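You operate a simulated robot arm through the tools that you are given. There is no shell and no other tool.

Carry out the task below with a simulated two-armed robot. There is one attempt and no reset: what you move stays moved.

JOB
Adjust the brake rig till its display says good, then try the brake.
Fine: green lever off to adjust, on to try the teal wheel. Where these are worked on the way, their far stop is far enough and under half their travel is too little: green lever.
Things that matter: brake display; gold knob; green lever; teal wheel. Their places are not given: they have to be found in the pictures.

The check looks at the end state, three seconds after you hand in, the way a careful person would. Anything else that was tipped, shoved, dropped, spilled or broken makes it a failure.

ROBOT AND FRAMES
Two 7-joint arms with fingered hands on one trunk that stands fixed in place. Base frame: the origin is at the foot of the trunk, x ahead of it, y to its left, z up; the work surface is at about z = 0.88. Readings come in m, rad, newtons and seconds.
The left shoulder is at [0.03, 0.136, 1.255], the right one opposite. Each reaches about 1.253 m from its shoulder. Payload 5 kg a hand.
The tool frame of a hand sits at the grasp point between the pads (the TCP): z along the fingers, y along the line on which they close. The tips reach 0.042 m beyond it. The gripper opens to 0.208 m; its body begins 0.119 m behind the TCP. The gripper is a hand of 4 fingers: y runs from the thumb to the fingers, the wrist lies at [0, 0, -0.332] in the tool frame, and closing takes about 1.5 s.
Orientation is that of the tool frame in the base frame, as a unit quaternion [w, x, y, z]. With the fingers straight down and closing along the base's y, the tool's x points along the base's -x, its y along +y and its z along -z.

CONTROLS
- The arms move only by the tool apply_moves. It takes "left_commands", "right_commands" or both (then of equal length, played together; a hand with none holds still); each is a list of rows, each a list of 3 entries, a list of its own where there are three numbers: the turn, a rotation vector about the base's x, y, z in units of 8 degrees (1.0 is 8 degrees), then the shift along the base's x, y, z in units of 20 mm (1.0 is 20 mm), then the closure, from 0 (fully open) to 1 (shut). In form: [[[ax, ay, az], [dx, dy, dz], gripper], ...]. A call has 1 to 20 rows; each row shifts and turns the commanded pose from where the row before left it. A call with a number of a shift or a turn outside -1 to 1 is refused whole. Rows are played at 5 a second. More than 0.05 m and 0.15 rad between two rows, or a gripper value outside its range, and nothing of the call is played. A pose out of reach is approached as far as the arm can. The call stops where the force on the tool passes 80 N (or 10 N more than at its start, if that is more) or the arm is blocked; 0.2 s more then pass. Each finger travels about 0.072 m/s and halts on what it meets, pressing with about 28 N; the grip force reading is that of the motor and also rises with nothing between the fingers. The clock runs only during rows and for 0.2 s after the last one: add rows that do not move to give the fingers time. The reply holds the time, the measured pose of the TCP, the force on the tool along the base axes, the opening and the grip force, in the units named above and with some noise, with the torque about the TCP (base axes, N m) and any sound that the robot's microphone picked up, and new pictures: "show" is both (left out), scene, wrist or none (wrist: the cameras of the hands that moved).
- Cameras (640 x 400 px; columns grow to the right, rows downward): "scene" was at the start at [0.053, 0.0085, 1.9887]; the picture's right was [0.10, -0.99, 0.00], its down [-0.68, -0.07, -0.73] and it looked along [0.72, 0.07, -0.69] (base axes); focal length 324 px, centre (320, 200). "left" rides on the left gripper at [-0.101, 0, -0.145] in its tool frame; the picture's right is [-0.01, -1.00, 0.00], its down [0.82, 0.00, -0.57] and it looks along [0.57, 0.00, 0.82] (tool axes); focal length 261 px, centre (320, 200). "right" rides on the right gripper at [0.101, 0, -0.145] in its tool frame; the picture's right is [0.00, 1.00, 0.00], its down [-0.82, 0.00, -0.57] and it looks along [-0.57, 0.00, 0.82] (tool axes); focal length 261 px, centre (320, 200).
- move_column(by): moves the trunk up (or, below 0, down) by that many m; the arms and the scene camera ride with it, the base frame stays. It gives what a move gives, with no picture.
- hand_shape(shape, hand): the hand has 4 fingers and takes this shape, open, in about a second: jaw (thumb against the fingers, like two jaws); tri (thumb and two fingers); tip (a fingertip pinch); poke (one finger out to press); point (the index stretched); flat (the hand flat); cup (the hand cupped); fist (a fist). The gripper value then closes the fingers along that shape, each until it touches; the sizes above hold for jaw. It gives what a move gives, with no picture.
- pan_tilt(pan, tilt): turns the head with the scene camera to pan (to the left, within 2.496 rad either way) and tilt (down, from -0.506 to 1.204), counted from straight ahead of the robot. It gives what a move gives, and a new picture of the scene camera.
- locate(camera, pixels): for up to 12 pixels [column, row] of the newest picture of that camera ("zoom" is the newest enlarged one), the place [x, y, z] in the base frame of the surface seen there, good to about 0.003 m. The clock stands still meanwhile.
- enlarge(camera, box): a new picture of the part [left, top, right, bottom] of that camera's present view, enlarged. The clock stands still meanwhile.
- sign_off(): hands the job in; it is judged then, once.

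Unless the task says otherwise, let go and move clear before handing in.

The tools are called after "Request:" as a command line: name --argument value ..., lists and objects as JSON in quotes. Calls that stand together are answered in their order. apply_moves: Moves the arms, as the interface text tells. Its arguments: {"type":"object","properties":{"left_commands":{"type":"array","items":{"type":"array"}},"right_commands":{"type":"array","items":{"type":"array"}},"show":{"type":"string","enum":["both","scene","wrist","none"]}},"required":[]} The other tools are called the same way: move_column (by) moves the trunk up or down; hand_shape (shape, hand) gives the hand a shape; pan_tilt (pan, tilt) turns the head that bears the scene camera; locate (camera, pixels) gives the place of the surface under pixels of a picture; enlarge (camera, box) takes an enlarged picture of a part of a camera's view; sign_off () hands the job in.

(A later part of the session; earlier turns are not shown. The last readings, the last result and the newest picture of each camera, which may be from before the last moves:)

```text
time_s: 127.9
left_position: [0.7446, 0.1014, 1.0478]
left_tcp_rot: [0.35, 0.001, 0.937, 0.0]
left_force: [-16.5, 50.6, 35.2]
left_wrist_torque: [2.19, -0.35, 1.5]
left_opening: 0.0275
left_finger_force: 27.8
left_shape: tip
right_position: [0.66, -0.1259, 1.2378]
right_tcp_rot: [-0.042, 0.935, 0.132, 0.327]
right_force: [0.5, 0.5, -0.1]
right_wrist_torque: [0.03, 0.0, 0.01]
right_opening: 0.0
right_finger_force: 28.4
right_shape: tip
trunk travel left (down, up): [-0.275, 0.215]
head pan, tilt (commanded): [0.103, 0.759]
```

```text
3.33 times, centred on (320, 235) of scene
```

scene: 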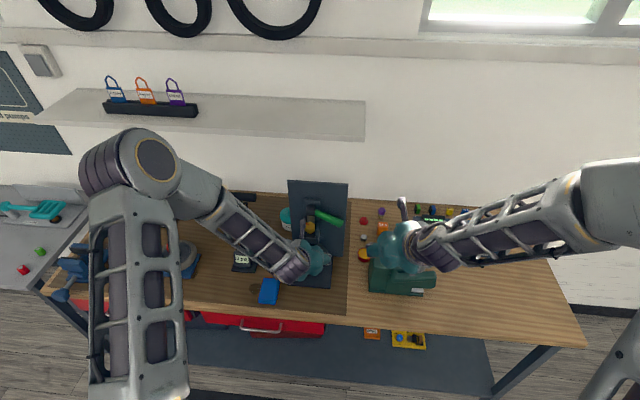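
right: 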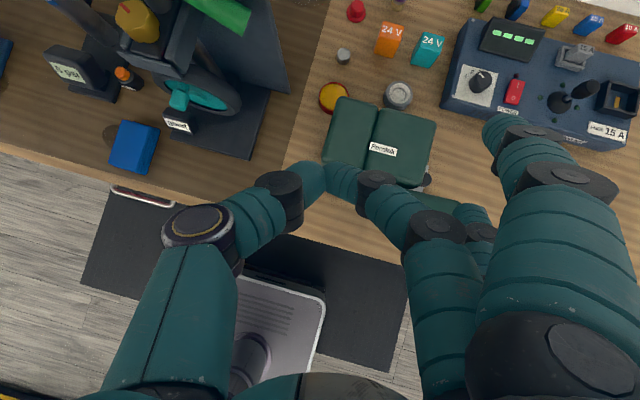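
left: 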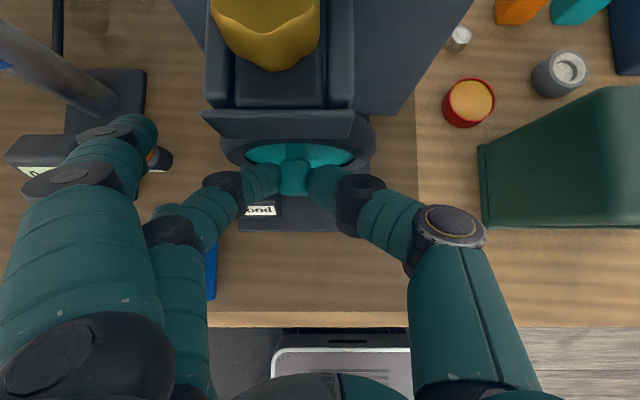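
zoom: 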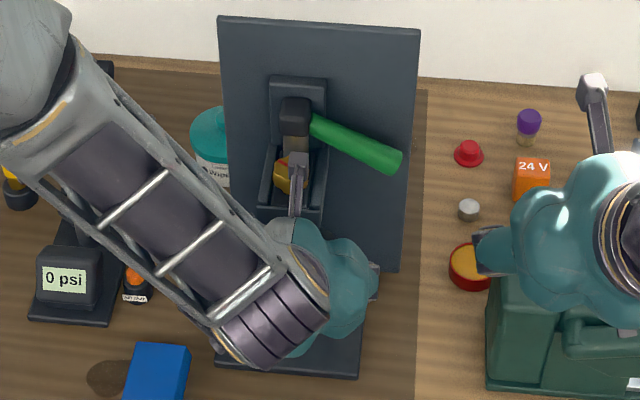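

At about 60 N the wheel still hasn't turned, and in the scene zoom the plate's top edge has leaned by a few pixels, so I'm stressing the rig. I'll relax the push at once and recheck the rig and peg positions.

Request:
apply_moves --left_commands '[[[0, 0, 0], [0, 0.3, 0.02], 0.97], [[0, 0, 0], [0, 0.3, 0.02], 0.97], [[0, 0, 0], [0, 0.2, 0], 0.97], [[0, 0, 0], [0, 0.1, 0], 0.97], [[0, 0, 0], [0, 0, 0], 0.97], [[0, 0, 0], [0, 0, 0], 0.97]]' --show "both"

Request:
enlarge --camera "left" --box '[250, 90, 390, 230]'

Request:
enlarge --camera "scene" --box '[280, 175, 360, 295]'

```text
time_s: 129.3
left_position: [0.7433, 0.1103, 1.0477]
left_tcp_rot: [0.349, 0.004, 0.937, -0.004]
left_force: [-13.9, 10.2, 34.9]
left_wrist_torque: [0.74, -0.35, 0.35]
left_opening: 0.0245
left_finger_force: 27.6
left_shape: tip
right_position: [0.6598, -0.1301, 1.2389]
right_tcp_rot: [-0.044, 0.935, 0.131, 0.327]
right_force: [0.4, -0.1, -0.5]
right_wrist_torque: [0.02, 0.01, 0.01]
right_opening: 0.0
right_finger_force: 28.5
right_shape: tip
trunk travel left (down, up): [-0.275, 0.215]
head pan, tilt (commanded): [0.103, 0.759]
```

scene: 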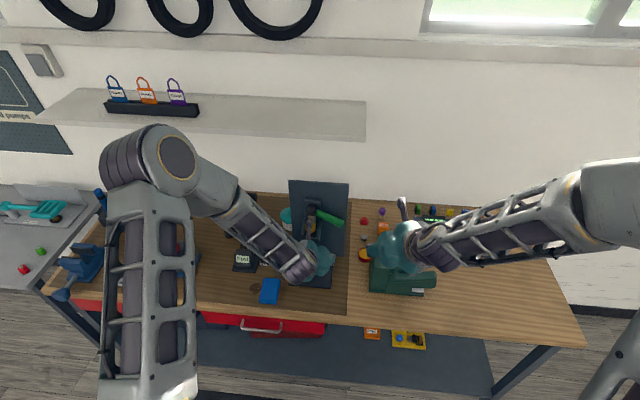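
left: 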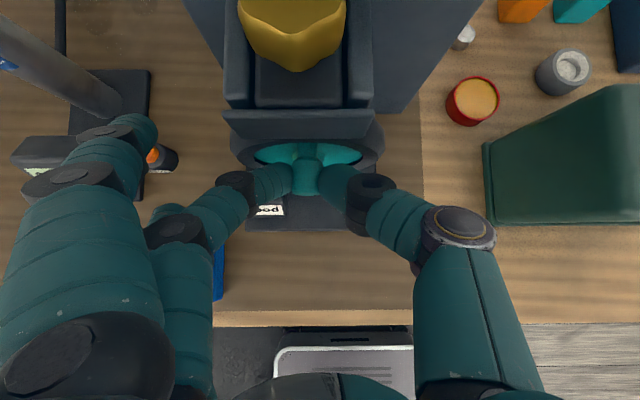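

```text
2.86 times, centred on (320, 160) of left
```

zoom: 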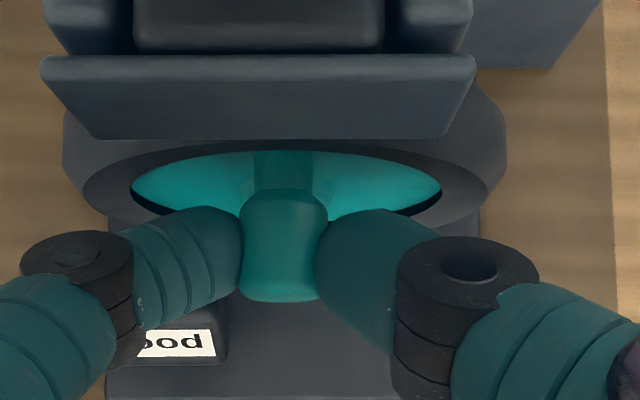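

```text
3.33 times, centred on (320, 235) of scene
```

zoom: 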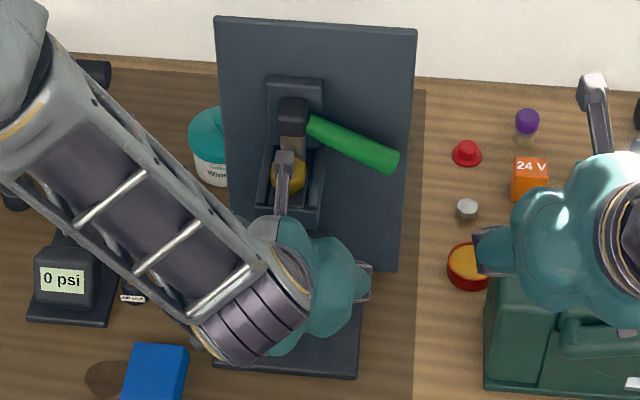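

There's still 35 N of downward load, so I'll open the pinch to free the peg completely and check the rig's rest position.

Request:
apply_moves --left_commands '[[[0, 0, 0], [0, 0.1, 0.2], 0.9], [[0, 0, 0], [0, 0.1, 0.2], 0.8], [[0, 0, 0], [0, 0.1, 0.1], 0.7], [[0, 0, 0], [0, 0, 0], 0.7], [[0, 0, 0], [0, 0, 0], 0.7]]' --show "wrist"

Request:
enlarge --camera "left" --box '[250, 90, 390, 230]'

Request:
enlarge --camera "scene" --box '[280, 175, 360, 295]'

Request:
locate --camera "left" --pixels '[[317, 150], [310, 170], [315, 180], [320, 125], [270, 212], [310, 185]]'

```text
time_s: 130.5
left_position: [0.7457, 0.117, 1.0562]
left_tcp_rot: [0.347, 0.003, 0.938, -0.002]
left_force: [-0.4, -0.4, 0.3]
left_wrist_torque: [-0.01, -0.03, -0.01]
left_opening: 0.0616
left_finger_force: 0.1
left_shape: tip
right_position: [0.6635, -0.1305, 1.236]
right_tcp_rot: [-0.045, 0.935, 0.132, 0.326]
right_force: [0.5, 0.4, -1.1]
right_wrist_torque: [0.01, 0.0, -0.02]
right_opening: 0.0001
right_finger_force: 28.6
right_shape: tip
trunk travel left (down, up): [-0.275, 0.215]
head pan, tilt (commanded): [0.103, 0.759]
```

left: 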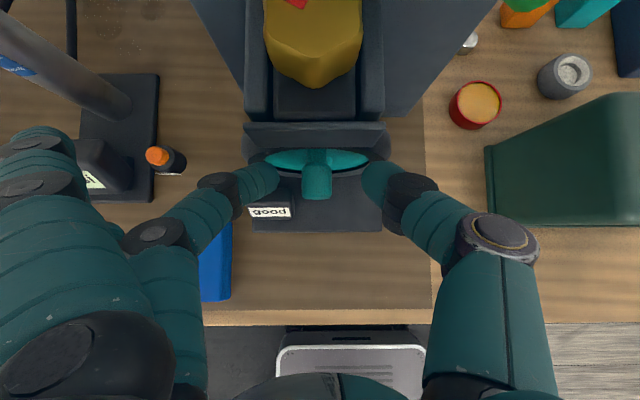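

```text
2.86 times, centred on (320, 160) of left
```

zoom: 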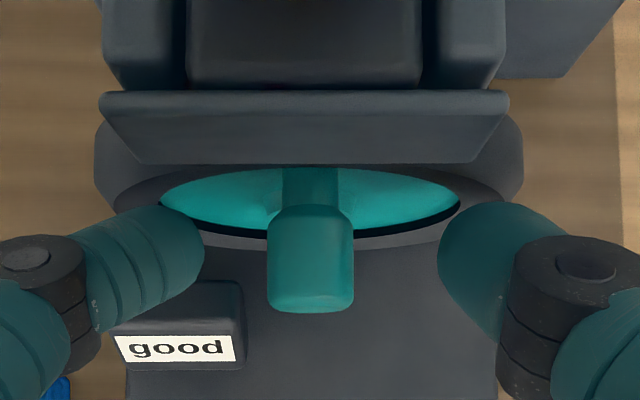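

```text
3.33 times, centred on (320, 235) of scene
```

zoom: 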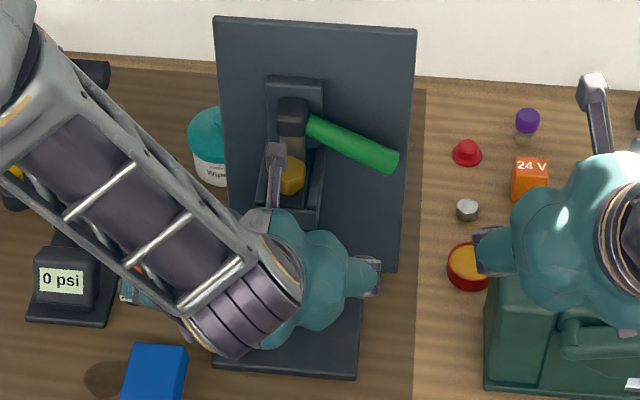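

```text
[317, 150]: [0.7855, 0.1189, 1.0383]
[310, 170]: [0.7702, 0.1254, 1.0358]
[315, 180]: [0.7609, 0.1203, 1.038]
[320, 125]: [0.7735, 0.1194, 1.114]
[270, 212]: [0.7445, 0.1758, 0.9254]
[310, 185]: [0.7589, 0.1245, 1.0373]
```

Released, the peg is still at 12 o'clock, "good" still shows, and the rig is back at its rest position (plate corner (214,16)). The brake held against roughly 50 N both ways. I'll use the right camera, which also sees the wheel, as an independent check for any wheel motion; first a baseline.

Request:
enlarge --camera "right" --box '[100, 0, 300, 180]'

Request:
enlarge --camera "right" --box '[140, 50, 260, 150]'

```text
2.22 times, centred on (200, 90) of right
```

zoom: 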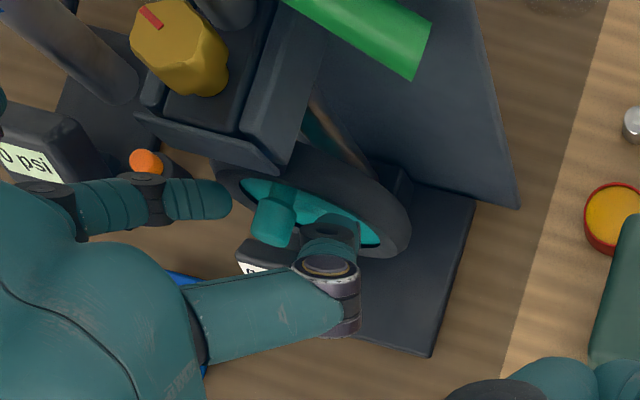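

```text
4.00 times, centred on (200, 100) of right
```

zoom: 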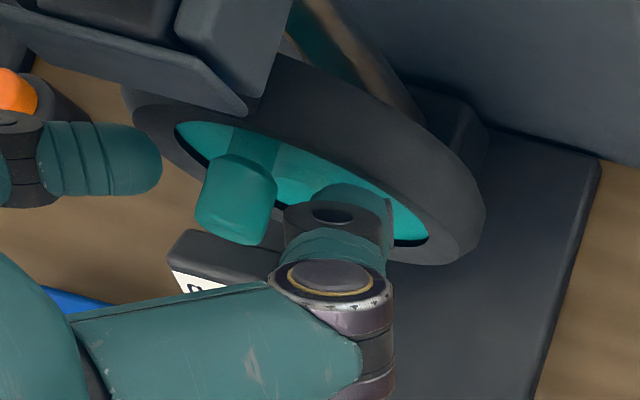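

The right camera gives a clear oblique view of the peg (root at zoom (255,150)). I'll pinch the peg again and push left moderately while watching from this fixed view for any real wheel rotation.

Request:
apply_moves --left_commands '[[[0, 0, 0], [0.1, 0.1, -0.45], 0.8], [[0, 0, 0], [0, 0, 0], 0.9], [[0, 0, 0], [0, 0, 0], 1], [[0, 0, 0], [0, 0, 0], 1], [[0, 0, 0], [0, 0, 0], 1], [[0, 0, 0], [0, 0.2, 0], 1], [[0, 0, 0], [0, 0.2, 0], 1], [[0, 0, 0], [0, 0.2, 0], 1], [[0, 0, 0], [0, 0.2, 0], 1], [[0, 0, 0], [0, 0, 0], 1]]' --show "wrist"

Request:
enlarge --camera "right" --box '[140, 50, 260, 150]'

```text
time_s: 132.7
left_position: [0.7473, 0.1314, 1.0472]
left_tcp_rot: [0.347, 0.006, 0.938, -0.005]
left_force: [-3.7, -34.6, 5.4]
left_wrist_torque: [-1.0, 0.0, -0.83]
left_opening: 0.017
left_finger_force: 27.7
left_shape: tip
right_position: [0.662, -0.1324, 1.2378]
right_tcp_rot: [-0.044, 0.935, 0.131, 0.326]
right_force: [-0.4, -0.2, 0.1]
right_wrist_torque: [0.03, -0.06, 0.05]
right_opening: 0.0
right_finger_force: 27.4
right_shape: tip
trunk travel left (down, up): [-0.275, 0.215]
head pan, tilt (commanded): [0.103, 0.759]
```

left: 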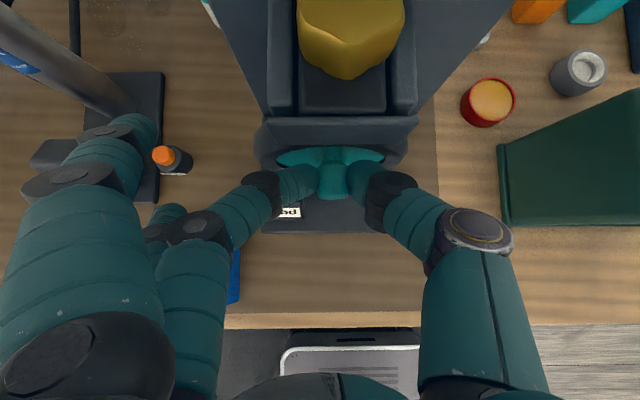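

```text
4.00 times, centred on (200, 100) of right
```

zoom: 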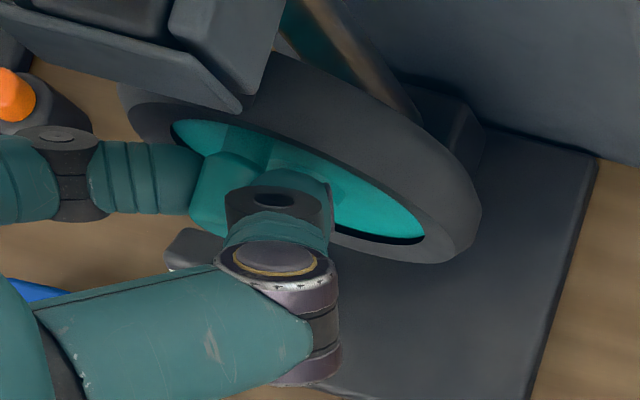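

There's perhaps a 1 mm shift, not more. I'll increase the push a little and hold it for a couple of seconds to see whether the wheel creeps.

Request:
apply_moves --left_commands '[[[0, 0, 0], [0, 0.2, 0], 1], [[0, 0, 0], [0, 0.2, 0], 1], [[0, 0, 0], [0, 0, 0], 1], [[0, 0, 0], [0, 0, 0], 1], [[0, 0, 0], [0, 0, 0], 1], [[0, 0, 0], [0, 0, 0], 1], [[0, 0, 0], [0, 0, 0], 1], [[0, 0, 0], [0, 0, 0], 1], [[0, 0, 0], [0, 0, 0], 1], [[0, 0, 0], [0, 0, 0], 1], [[0, 0, 0], [0, 0, 0], 1], [[0, 0, 0], [0, 0, 0], 1]]' --show "wrist"

Request:
enlarge --camera "right" --box '[140, 50, 260, 150]'

Request:
enlarge --camera "scene" --box '[280, 175, 360, 295]'

```text
time_s: 135.3
left_position: [0.7458, 0.1381, 1.0499]
left_tcp_rot: [0.348, 0.007, 0.938, -0.005]
left_force: [-12.2, -40.1, 12.5]
left_wrist_torque: [-1.47, 0.01, -1.16]
left_opening: 0.0182
left_finger_force: 27.6
left_shape: tip
right_position: [0.6614, -0.1325, 1.2366]
right_tcp_rot: [-0.045, 0.935, 0.131, 0.327]
right_force: [0.3, 0.1, 0.2]
right_wrist_torque: [0.01, -0.01, 0.01]
right_opening: 0.0
right_finger_force: 27.8
right_shape: tip
trunk travel left (down, up): [-0.275, 0.215]
head pan, tilt (commanded): [0.103, 0.759]
```

left: 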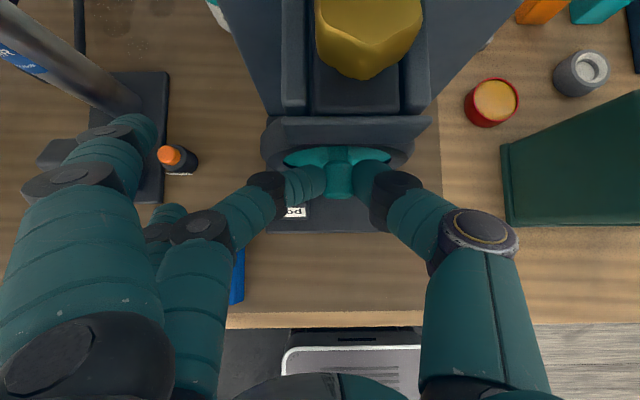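

```text
4.00 times, centred on (200, 100) of right
```

zoom: 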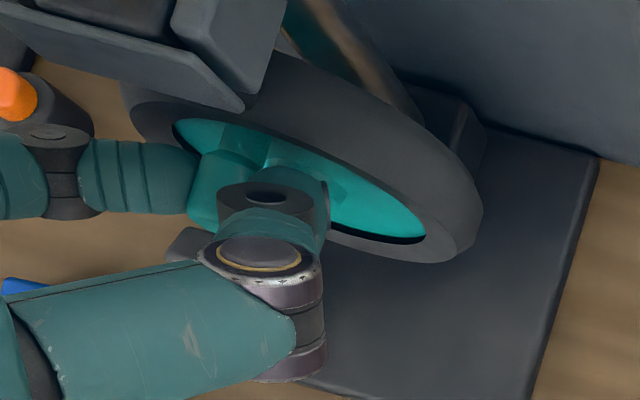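

```text
3.33 times, centred on (320, 235) of scene
```

zoom: 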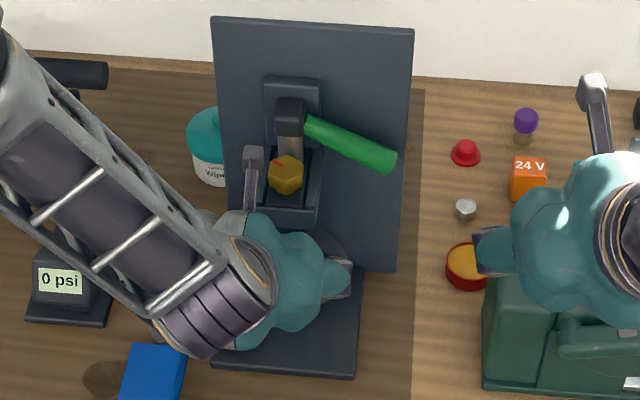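

Compared with the baseline, the peg's root has crept left by about 16 px relative to the housing in the right view, so the wheel is slipping slowly under about 42 N. I'll keep following the arc to the left and slightly down.

Request:
apply_moves --left_commands '[[[0, 0, 0], [0, 0.2, -0.05], 1], [[0, 0, 0], [0, 0.2, -0.05], 1], [[0, 0, 0], [0, 0.2, -0.05], 1], [[0, 0, 0], [0, 0, 0], 1], [[0, 0, 0], [0, 0, 0], 1], [[0, 0, 0], [0, 0, 0], 1], [[0, 0, 0], [0, 0, 0], 1], [[0, 0, 0], [0, 0, 0], 1]]' --show "wrist"

Request:
enlarge --camera "right" --box '[140, 50, 260, 150]'

Request:
enlarge --camera "left" --box '[250, 90, 390, 230]'

```text
time_s: 137.1
left_position: [0.7452, 0.1436, 1.0488]
left_tcp_rot: [0.349, 0.008, 0.937, -0.007]
left_force: [-15.1, -50.7, 32.6]
left_wrist_torque: [-2.24, -0.27, -1.5]
left_opening: 0.0213
left_finger_force: 28.3
left_shape: tip
right_position: [0.6609, -0.1346, 1.238]
right_tcp_rot: [-0.045, 0.935, 0.131, 0.327]
right_force: [-0.7, 0.4, 0.1]
right_wrist_torque: [0.01, -0.03, 0.01]
right_opening: 0.0
right_finger_force: 28.0
right_shape: tip
trunk travel left (down, up): [-0.275, 0.215]
head pan, tilt (commanded): [0.103, 0.759]
```

left: 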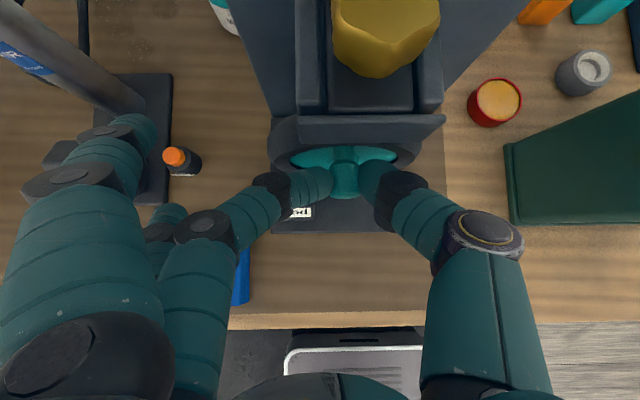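

```text
4.00 times, centred on (200, 100) of right
```

zoom: 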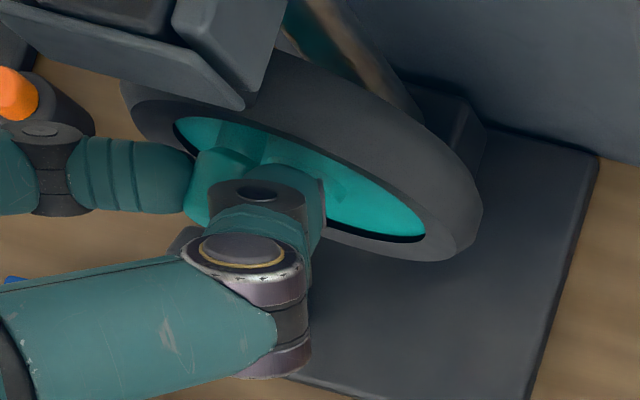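

```text
2.86 times, centred on (320, 160) of left
```

zoom: 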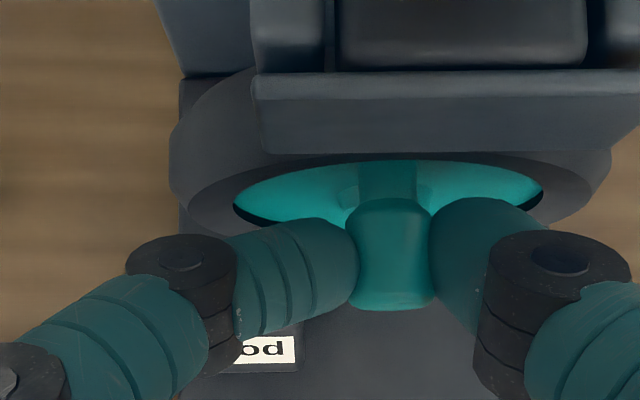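

In the left zoom the peg root is now about 14 px left of where parallax alone would put it, i.e. some 6° of rotation. I'll remove the downward load and hold the sideways push for a while to see whether it keeps creeping.

Request:
apply_moves --left_commands '[[[0, 0, 0], [0, 0, 0.2], 1], [[0, 0, 0], [0, 0.1, 0], 1], [[0, 0, 0], [0, 0, 0], 1], [[0, 0, 0], [0, 0, 0], 1], [[0, 0, 0], [0, 0, 0], 1], [[0, 0, 0], [0, 0, 0], 1], [[0, 0, 0], [0, 0, 0], 1], [[0, 0, 0], [0, 0, 0], 1], [[0, 0, 0], [0, 0, 0], 1], [[0, 0, 0], [0, 0, 0], 1], [[0, 0, 0], [0, 0, 0], 1], [[0, 0, 0], [0, 0, 0], 1], [[0, 0, 0], [0, 0, 0], 1], [[0, 0, 0], [0, 0, 0], 1], [[0, 0, 0], [0, 0, 0], 1], [[0, 0, 0], [0, 0, 0], 1], [[0, 0, 0], [0, 0, 0], 1], [[0, 0, 0], [0, 0, 0], 1], [[0, 0, 0], [0, 0, 0], 1], [[0, 0, 0], [0, 0, 0], 1]]' --show "none"

Request:
enlarge --camera "right" --box '[140, 50, 260, 150]'

Request:
enlarge --camera "left" --box '[250, 90, 390, 230]'

```text
time_s: 141.3
left_position: [0.7447, 0.1485, 1.0502]
left_tcp_rot: [0.348, 0.007, 0.938, -0.006]
left_force: [-19.5, -46.9, 20.9]
left_wrist_torque: [-1.82, 0.02, -1.51]
left_opening: 0.0201
left_finger_force: 28.4
left_shape: tip
right_position: [0.6595, -0.1339, 1.2385]
right_tcp_rot: [-0.045, 0.935, 0.131, 0.327]
right_force: [0.0, -1.1, -0.3]
right_wrist_torque: [-0.01, 0.0, 0.01]
right_opening: 0.0
right_finger_force: 27.8
right_shape: tip
trunk travel left (down, up): [-0.275, 0.215]
head pan, tilt (commanded): [0.103, 0.759]
```

```text
4.00 times, centred on (200, 100) of right
```

zoom: 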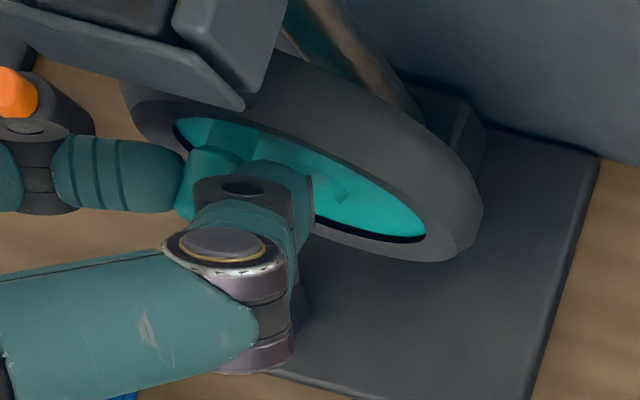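

```text
2.86 times, centred on (320, 160) of left
```

zoom: 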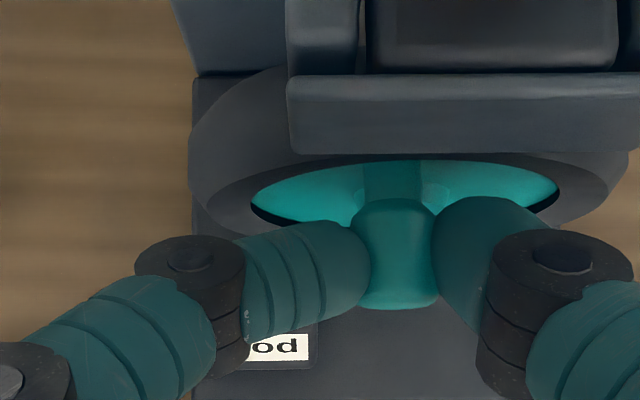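

The hand crept 5 mm left during the hold and the peg root is now about 7 mm left of centre (≈11°): the wheel is slipping slowly against the brake. I'll keep the push up and follow it.

Request:
apply_moves --left_commands '[[[0, 0, 0], [0, 0.1, 0.05], 1], [[0, 0, 0], [0, 0.1, 0.05], 1], [[0, 0, 0], [0, 0.05, 0], 1], [[0, 0, 0], [0, 0.05, 0], 1], [[0, 0, 0], [0, 0.05, 0], 1], [[0, 0, 0], [0, 0.05, 0], 1], [[0, 0, 0], [0, 0.05, 0], 1], [[0, 0, 0], [0, 0.05, 0], 1], [[0, 0, 0], [0, 0.05, 0], 1], [[0, 0, 0], [0, 0.05, 0], 1], [[0, 0, 0], [0, 0.05, 0], 1], [[0, 0, 0], [0, 0.05, 0], 1], [[0, 0, 0], [0, 0, 0], 1], [[0, 0, 0], [0, 0, 0], 1], [[0, 0, 0], [0, 0, 0], 1], [[0, 0, 0], [0, 0, 0], 1], [[0, 0, 0], [0, 0, 0], 1], [[0, 0, 0], [0, 0, 0], 1]]' --show "wrist"

Request:
enlarge --camera "right" --box '[140, 50, 260, 150]'

Request:
enlarge --camera "scene" --box '[280, 175, 360, 295]'

```text
time_s: 145.1
left_position: [0.7466, 0.159, 1.0539]
left_tcp_rot: [0.346, 0.009, 0.938, -0.008]
left_force: [-20.5, -57.1, 9.3]
left_wrist_torque: [-1.8, 0.32, -1.83]
left_opening: 0.02
left_finger_force: 28.2
left_shape: tip
right_position: [0.6594, -0.134, 1.2375]
right_tcp_rot: [-0.045, 0.935, 0.131, 0.327]
right_force: [0.4, 0.6, 0.0]
right_wrist_torque: [0.01, -0.01, -0.01]
right_opening: 0.0
right_finger_force: 28.7
right_shape: tip
trunk travel left (down, up): [-0.275, 0.215]
head pan, tilt (commanded): [0.103, 0.759]
```

left: 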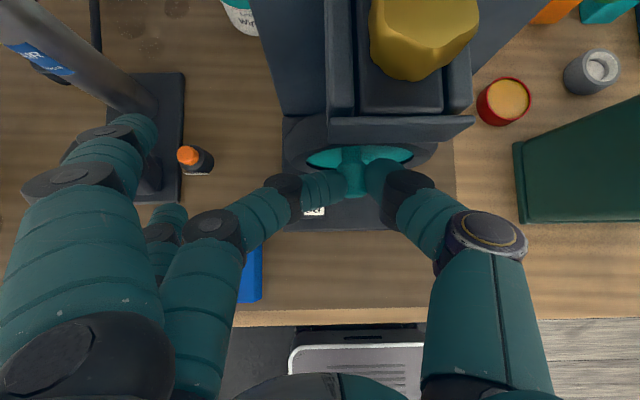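

```text
4.00 times, centred on (200, 100) of right
```

zoom: 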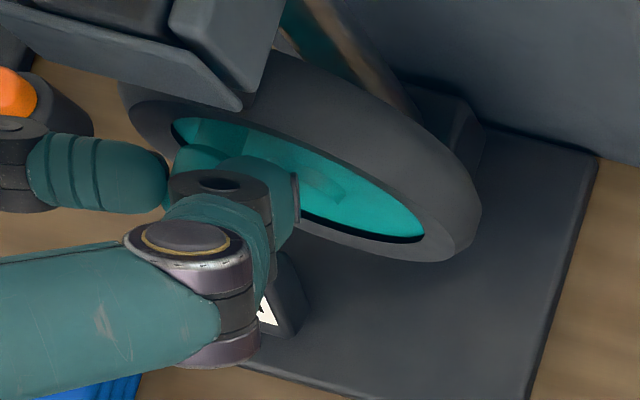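

```text
3.33 times, centred on (320, 235) of scene
```

zoom: 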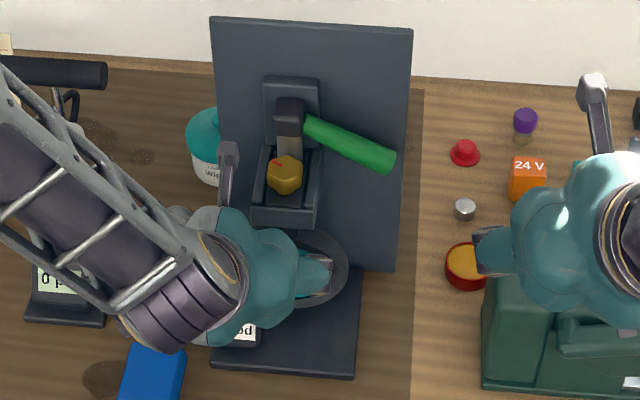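

The peg has moved further left (about 17° by the left picture), with 57 N of push, and the rig is holding steady. I'll check that the splayed fingers stay clear of the pump before continuing.

Request:
locate --camera "left" --pixels '[[120, 90], [140, 110], [150, 125], [135, 130], [180, 210], [165, 215], [195, 160], [85, 65], [165, 100], [353, 150]]'

Request:
enlarge --camera "left" --box '[280, 90, 430, 230]'

```text
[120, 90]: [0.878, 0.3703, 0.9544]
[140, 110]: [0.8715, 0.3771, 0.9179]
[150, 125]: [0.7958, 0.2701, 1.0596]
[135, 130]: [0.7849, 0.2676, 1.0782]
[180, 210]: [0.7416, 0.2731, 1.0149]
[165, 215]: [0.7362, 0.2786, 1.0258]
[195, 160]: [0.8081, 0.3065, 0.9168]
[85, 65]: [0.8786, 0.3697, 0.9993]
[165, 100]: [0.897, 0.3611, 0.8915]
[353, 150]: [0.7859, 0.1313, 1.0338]
```

```text
2.86 times, centred on (355, 160) of left
```

zoom: 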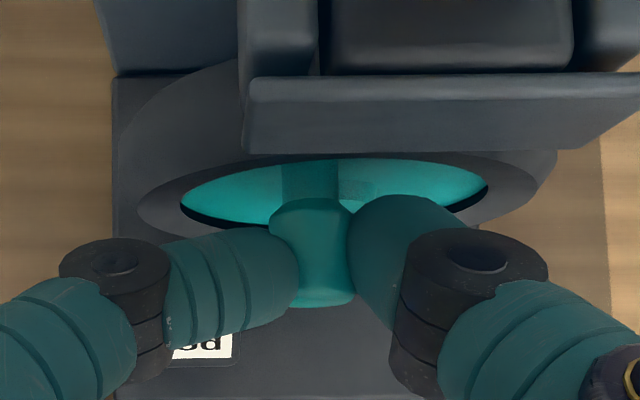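

The peg's root is now at y≈0.131 (about 20°), and the fingers have ample clearance from the pump and bottle. I'll continue along the arc.

Request:
apply_moves --left_commands '[[[0, 0, 0], [0, 0.05, -0.02], 1], [[0, 0, 0], [0, 0.05, -0.02], 1], [[0, 0, 0], [0, 0.05, -0.02], 1], [[0, 0, 0], [0, 0.05, -0.02], 1], [[0, 0, 0], [0, 0.05, -0.02], 1], [[0, 0, 0], [0, 0.05, -0.02], 1], [[0, 0, 0], [0, 0.05, -0.02], 1], [[0, 0, 0], [0, 0.05, -0.02], 1], [[0, 0, 0], [0, 0.05, -0.02], 1], [[0, 0, 0], [0, 0.05, -0.02], 1], [[0, 0, 0], [0, 0.05, -0.02], 1], [[0, 0, 0], [0, 0.05, -0.02], 1], [[0, 0, 0], [0, 0, 0], 1], [[0, 0, 0], [0, 0, 0], 1], [[0, 0, 0], [0, 0, 0], 1], [[0, 0, 0], [0, 0, 0], 1], [[0, 0, 0], [0, 0, 0], 1], [[0, 0, 0], [0, 0, 0], 1], [[0, 0, 0], [0, 0, 0], 1], [[0, 0, 0], [0, 0, 0], 1]]' --show "wrist"

Request:
enlarge --camera "left" --box '[290, 90, 440, 230]'

Request:
enlarge --camera "right" --box '[120, 40, 260, 160]'

```text
time_s: 149.3
left_position: [0.7461, 0.1668, 1.0512]
left_tcp_rot: [0.35, 0.011, 0.937, -0.009]
left_force: [-25.8, -61.0, 34.5]
left_wrist_torque: [-3.02, -0.03, -2.14]
left_opening: 0.022
left_finger_force: 27.6
left_shape: tip
right_position: [0.6587, -0.1342, 1.2382]
right_tcp_rot: [-0.045, 0.935, 0.13, 0.328]
right_force: [-0.2, 0.6, -0.7]
right_wrist_torque: [-0.01, 0.01, 0.01]
right_opening: 0.0
right_finger_force: 28.3
right_shape: tip
trunk travel left (down, up): [-0.275, 0.215]
head pan, tilt (commanded): [0.103, 0.759]
```

left: 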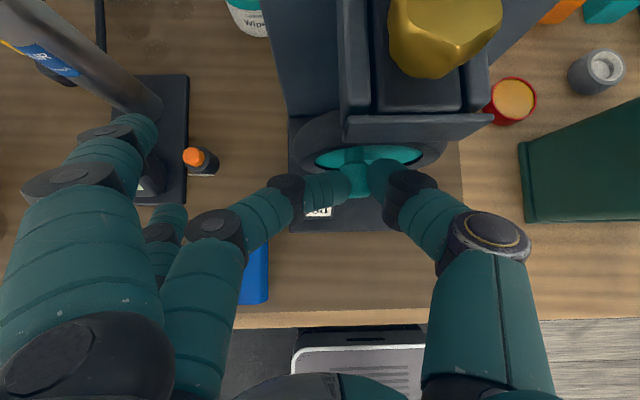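

```text
2.86 times, centred on (365, 160) of left
```

zoom: 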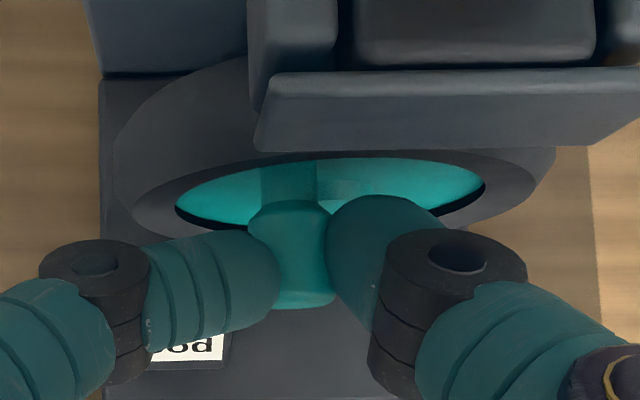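

```text
3.33 times, centred on (190, 100) of right
```

zoom: 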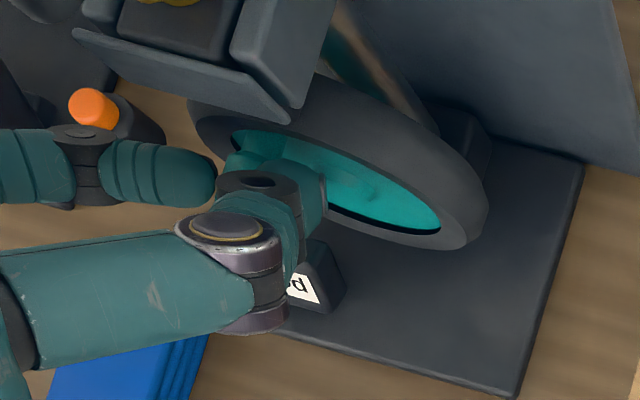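

The wheel has now turned about 29° (peg root 17 mm left of centre), at 74 N total, near the limit. I'll let go, re-centre the hand on the peg's new place and continue from there with less strain.

Request:
apply_moves --left_commands '[[[0, 0, 0], [0, -0.4, 0.2], 0.95], [[0, 0, 0], [0, -0.4, 0.2], 0.85], [[0, 0, 0], [0, -0.4, 0.1], 0.75], [[0, 0, 0], [0, -0.3, 0], 0.68], [[0, 0, 0], [0, 0, 0], 0.68], [[0, 0, 0], [0, 0, 0], 0.68]]' --show "wrist"

Request:
enlarge --camera "left" --box '[250, 90, 400, 230]'

Request:
enlarge --camera "scene" --box '[280, 175, 360, 295]'

```text
time_s: 150.7
left_position: [0.7479, 0.1552, 1.0547]
left_tcp_rot: [0.347, 0.003, 0.938, -0.003]
left_force: [0.1, 0.2, -0.4]
left_wrist_torque: [-0.04, -0.04, -0.01]
left_opening: 0.0666
left_finger_force: 0.1
left_shape: tip
right_position: [0.6646, -0.1288, 1.2374]
right_tcp_rot: [-0.045, 0.935, 0.132, 0.325]
right_force: [1.3, 0.0, 0.3]
right_wrist_torque: [-0.03, 0.01, -0.01]
right_opening: 0.0
right_finger_force: 28.3
right_shape: tip
trunk travel left (down, up): [-0.275, 0.215]
head pan, tilt (commanded): [0.103, 0.759]
```

left: 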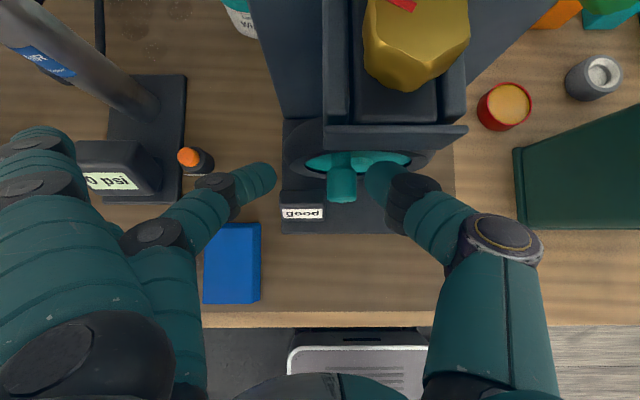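

```text
2.86 times, centred on (325, 160) of left
```

zoom: 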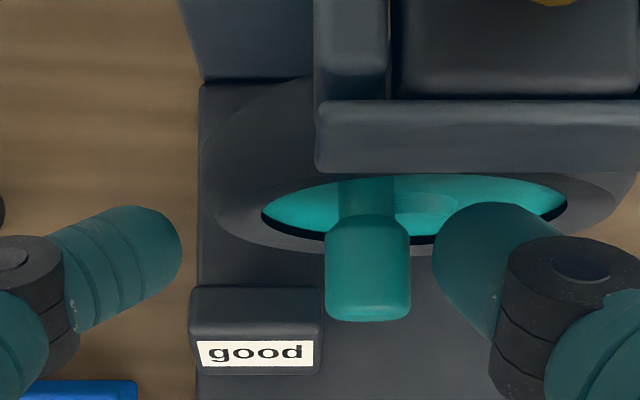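

```text
3.33 times, centred on (320, 235) of scene
```

zoom: 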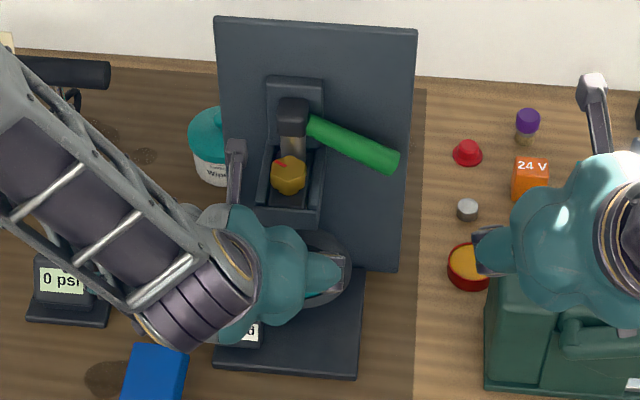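

The rig is at rest, "good" shows, and the peg stays where it was turned to. I'll locate it and re-centre.

Request:
locate --camera "left" --pixels '[[340, 160], [342, 175], [342, 190], [330, 180], [353, 180], [360, 160]]'

```text
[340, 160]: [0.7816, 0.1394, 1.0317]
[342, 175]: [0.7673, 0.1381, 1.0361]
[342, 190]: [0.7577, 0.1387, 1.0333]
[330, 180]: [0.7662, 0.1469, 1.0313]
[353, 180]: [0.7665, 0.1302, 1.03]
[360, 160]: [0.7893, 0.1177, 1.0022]
```

The peg axis is now near y=0.1385, z≈1.024 (about 31°). I'll re-centre, close on it, and push along the tangent, left and down.

Request:
apply_moves --left_commands '[[[0, 0, 0], [0, -0.42, -0.3], 0.68], [[0, 0, 0], [0, -0.42, -0.3], 0.7], [[0, 0, 0], [0, 0, 0], 0.85], [[0, 0, 0], [0, 0, 0], 1], [[0, 0, 0], [0, 0, 0], 1], [[0, 0, 0], [0, 0, 0], 1], [[0, 0, 0], [0, 0.15, -0.08], 1], [[0, 0, 0], [0, 0.15, -0.08], 1], [[0, 0, 0], [0, 0.15, -0.08], 1], [[0, 0, 0], [0, 0.1, -0.06], 1], [[0, 0, 0], [0, 0.1, -0.06], 1], [[0, 0, 0], [0, 0.1, -0.06], 1], [[0, 0, 0], [0, 0.05, -0.03], 1], [[0, 0, 0], [0, 0.05, -0.03], 1], [[0, 0, 0], [0, 0.05, -0.03], 1], [[0, 0, 0], [0, 0, 0], 1], [[0, 0, 0], [0, 0, 0], 1], [[0, 0, 0], [0, 0, 0], 1], [[0, 0, 0], [0, 0, 0], 1], [[0, 0, 0], [0, 0, 0], 1]]' --show "wrist"

Request:
enlarge --camera "left" --box '[250, 90, 400, 230]'

Request:
enlarge --camera "right" --box '[120, 40, 260, 160]'

```text
time_s: 154.9
left_position: [0.7425, 0.1539, 1.0266]
left_tcp_rot: [0.341, 0.004, 0.94, -0.004]
left_force: [-10.4, -24.0, -34.1]
left_wrist_torque: [0.35, 0.6, -0.57]
left_opening: 0.0144
left_finger_force: 27.9
left_shape: tip
right_position: [0.6635, -0.1307, 1.2341]
right_tcp_rot: [-0.044, 0.935, 0.131, 0.326]
right_force: [0.6, 0.4, 0.0]
right_wrist_torque: [-0.03, -0.02, -0.05]
right_opening: 0.0001
right_finger_force: 28.2
right_shape: tip
trunk travel left (down, up): [-0.275, 0.215]
head pan, tilt (commanded): [0.103, 0.759]
```

left: 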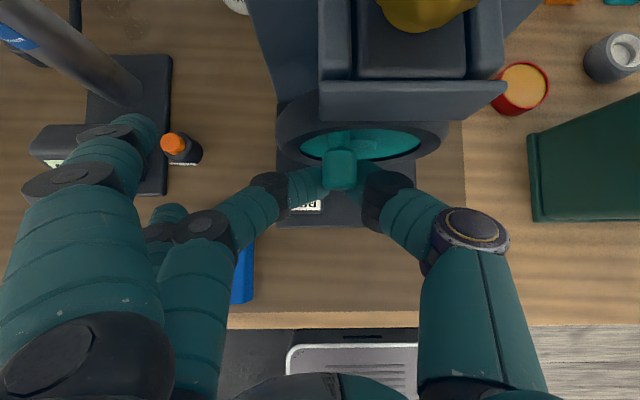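

```text
2.86 times, centred on (325, 160) of left
```

zoom: 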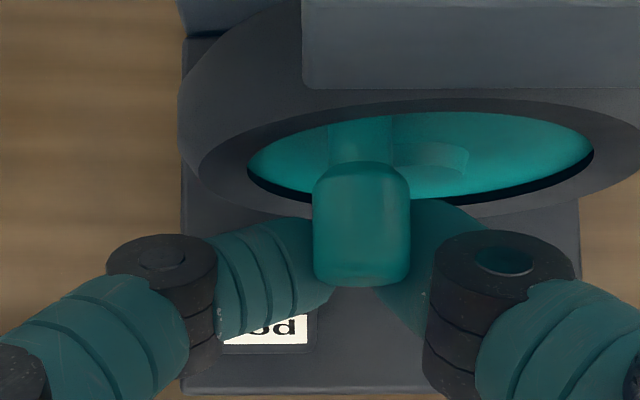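

```text
3.33 times, centred on (190, 100) of right
```

zoom: 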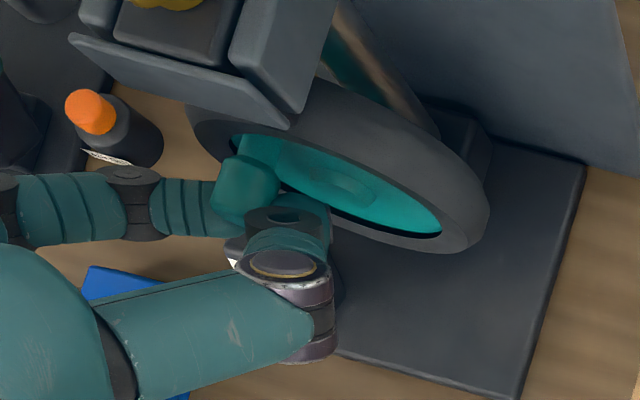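

The tips have slid beneath the peg because I went down too fast (−34 N now pulling). I'll open, rise back to the peg's height, re-grip, and push only sideways as before.

Request:
apply_moves --left_commands '[[[0, 0, 0], [0, -0.2, 0], 0.9], [[0, 0, 0], [0, -0.2, 0], 0.8], [[0, 0, 0], [0, -0.1, 0], 0.68], [[0, 0, 0], [0, 0, 0], 0.66], [[0, 0, 0], [0, 0, 0], 0.66]]' --show "wrist"

Request:
enlarge --camera "left" --box '[250, 90, 400, 230]'

Request:
locate --camera "zoom" --pixels '[[360, 250], [355, 200], [360, 150], [320, 230], [405, 230]]'

```text
time_s: 156.1
left_position: [0.7478, 0.1457, 1.0341]
left_tcp_rot: [0.348, 0.003, 0.937, -0.002]
left_force: [-0.5, -0.3, -0.1]
left_wrist_torque: [0.02, 0.01, 0.01]
left_opening: 0.0701
left_finger_force: 0.0
left_shape: tip
right_position: [0.6637, -0.1304, 1.2361]
right_tcp_rot: [-0.044, 0.935, 0.131, 0.325]
right_force: [-0.2, -0.5, 0.2]
right_wrist_torque: [-0.02, -0.01, 0.03]
right_opening: 0.0
right_finger_force: 27.8
right_shape: tip
trunk travel left (down, up): [-0.275, 0.215]
head pan, tilt (commanded): [0.103, 0.759]
```

left: 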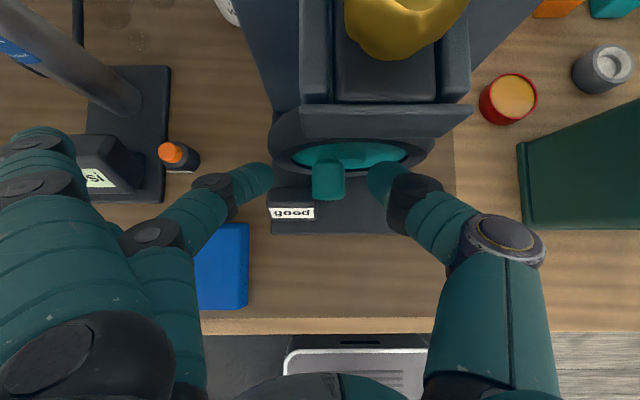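

```text
2.86 times, centred on (325, 160) of left
```

zoom: 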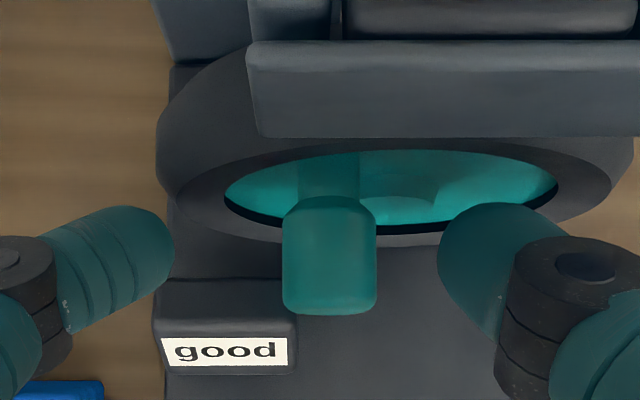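

```text
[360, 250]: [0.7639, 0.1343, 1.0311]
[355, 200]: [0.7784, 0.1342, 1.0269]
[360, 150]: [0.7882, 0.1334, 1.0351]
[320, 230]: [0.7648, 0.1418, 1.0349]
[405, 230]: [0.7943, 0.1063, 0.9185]
```

The peg's centre is near y≈0.139, z≈1.023, "good" still showing. I'll raise to its height, re-grip and push sideways steadily.

Request:
apply_moves --left_commands '[[[0, 0, 0], [0, -0.3, 0.6], 0.68], [[0, 0, 0], [0, 0, 0], 0.8], [[0, 0, 0], [0, 0, 0], 1], [[0, 0, 0], [0, 0, 0], 1], [[0, 0, 0], [0, 0, 0], 1], [[0, 0, 0], [0, 0.2, 0], 1], [[0, 0, 0], [0, 0.2, 0], 1], [[0, 0, 0], [0, 0.2, 0], 1], [[0, 0, 0], [0, 0.1, 0], 1], [[0, 0, 0], [0, 0.1, 0], 1], [[0, 0, 0], [0, 0.1, 0], 1], [[0, 0, 0], [0, 0.1, -0.02], 1], [[0, 0, 0], [0, 0.1, -0.02], 1], [[0, 0, 0], [0, 0.05, -0.02], 1], [[0, 0, 0], [0, 0.05, -0.02], 1], [[0, 0, 0], [0, 0.05, -0.02], 1], [[0, 0, 0], [0, 0.05, -0.02], 1], [[0, 0, 0], [0, 0, 0], 1], [[0, 0, 0], [0, 0, 0], 1], [[0, 0, 0], [0, 0, 0], 1]]' --show "wrist"

Request:
enlarge --camera "left" --box '[270, 90, 420, 230]'

Request:
enlarge --camera "scene" --box '[280, 175, 360, 295]'

```text
time_s: 160.3
left_position: [0.7468, 0.1567, 1.0462]
left_tcp_rot: [0.349, 0.007, 0.937, -0.005]
left_force: [-12.1, -43.1, 18.9]
left_wrist_torque: [-1.65, -0.09, -1.16]
left_opening: 0.0197
left_finger_force: 27.9
left_shape: tip
right_position: [0.6603, -0.1338, 1.2376]
right_tcp_rot: [-0.045, 0.935, 0.131, 0.326]
right_force: [-0.2, 0.3, -0.2]
right_wrist_torque: [-0.02, 0.03, -0.01]
right_opening: 0.0001
right_finger_force: 27.7
right_shape: tip
trunk travel left (down, up): [-0.275, 0.215]
head pan, tilt (commanded): [0.103, 0.759]
```

left: 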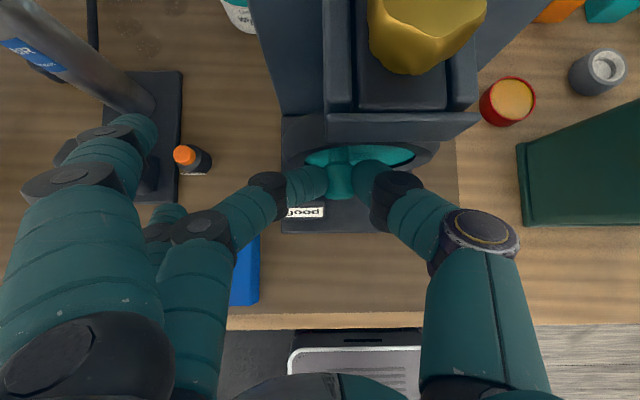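

```text
2.86 times, centred on (345, 160) of left
```

zoom: 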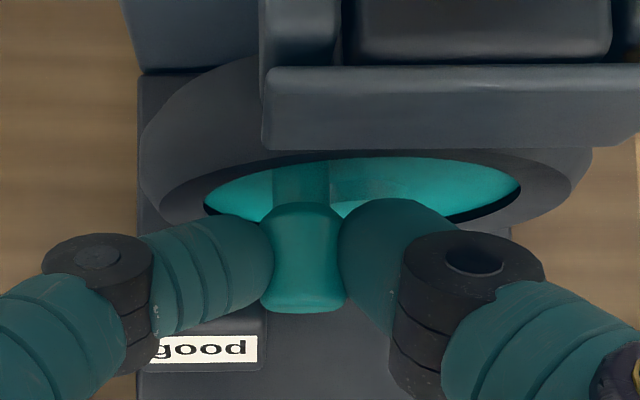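

```text
3.33 times, centred on (320, 235) of scene
```

zoom: 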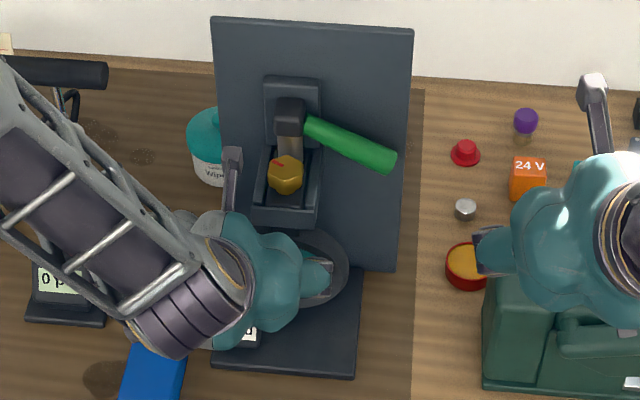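

The grip is sound and the push is 47 N along the arc. I'll keep going left and gently down.

Request:
apply_moves --left_commands '[[[0, 0, 0], [0, 0.06, -0.02], 1], [[0, 0, 0], [0, 0.06, -0.02], 1], [[0, 0, 0], [0, 0.06, -0.02], 1], [[0, 0, 0], [0, 0.06, -0.02], 1], [[0, 0, 0], [0, 0.05, -0.02], 1], [[0, 0, 0], [0, 0.05, -0.02], 1], [[0, 0, 0], [0, 0.05, -0.02], 1], [[0, 0, 0], [0, 0.05, -0.02], 1], [[0, 0, 0], [0, 0.05, -0.02], 1], [[0, 0, 0], [0, 0.05, -0.02], 1], [[0, 0, 0], [0, 0.05, -0.02], 1], [[0, 0, 0], [0, 0.05, -0.02], 1], [[0, 0, 0], [0, 0, 0], 1], [[0, 0, 0], [0, 0, 0], 1], [[0, 0, 0], [0, 0, 0], 1], [[0, 0, 0], [0, 0, 0], 1], [[0, 0, 0], [0, 0, 0], 1], [[0, 0, 0], [0, 0, 0], 1], [[0, 0, 0], [0, 0, 0], 1], [[0, 0, 0], [0, 0, 0], 1]]' --show "wrist"

Request:
enlarge --camera "left" --box '[290, 90, 440, 230]'

Request:
enlarge --camera "right" --box '[120, 40, 260, 160]'

```text
time_s: 164.5
left_position: [0.7467, 0.164, 1.0446]
left_tcp_rot: [0.351, 0.009, 0.936, -0.006]
left_force: [-14.6, -49.4, 43.7]
left_wrist_torque: [-2.61, -0.5, -1.4]
left_opening: 0.022
left_finger_force: 28.4
left_shape: tip
right_position: [0.6592, -0.1332, 1.2381]
right_tcp_rot: [-0.045, 0.935, 0.131, 0.327]
right_force: [0.0, 0.0, -1.4]
right_wrist_torque: [-0.02, 0.02, 0.01]
right_opening: 0.0
right_finger_force: 28.3
right_shape: tip
trunk travel left (down, up): [-0.275, 0.215]
head pan, tilt (commanded): [0.103, 0.759]
```

left: 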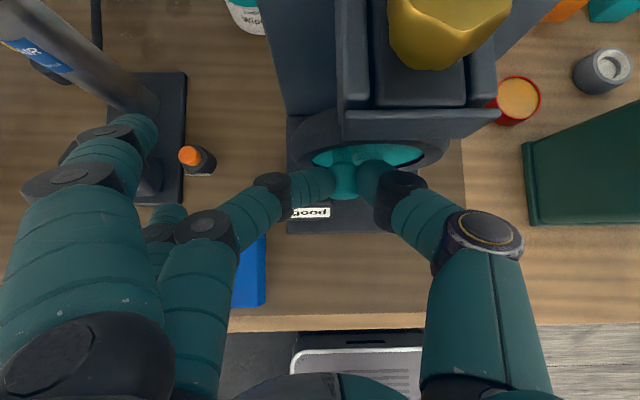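

```text
2.86 times, centred on (365, 160) of left
```

zoom: 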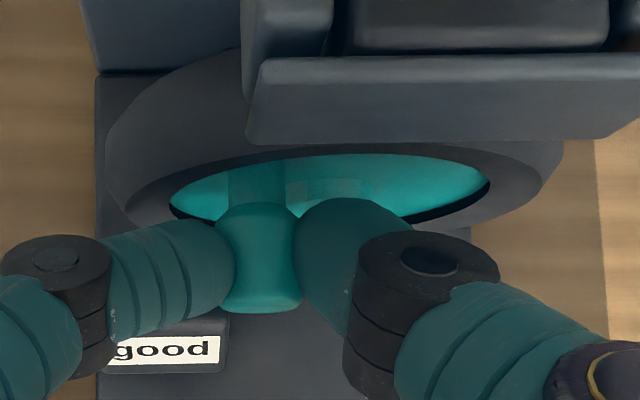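

```text
3.33 times, centred on (190, 100) of right
```

zoom: 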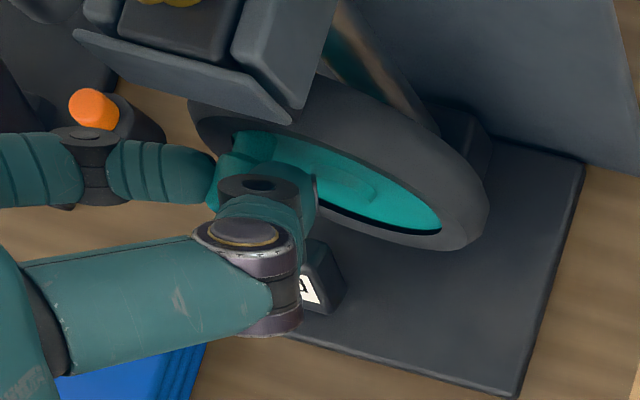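

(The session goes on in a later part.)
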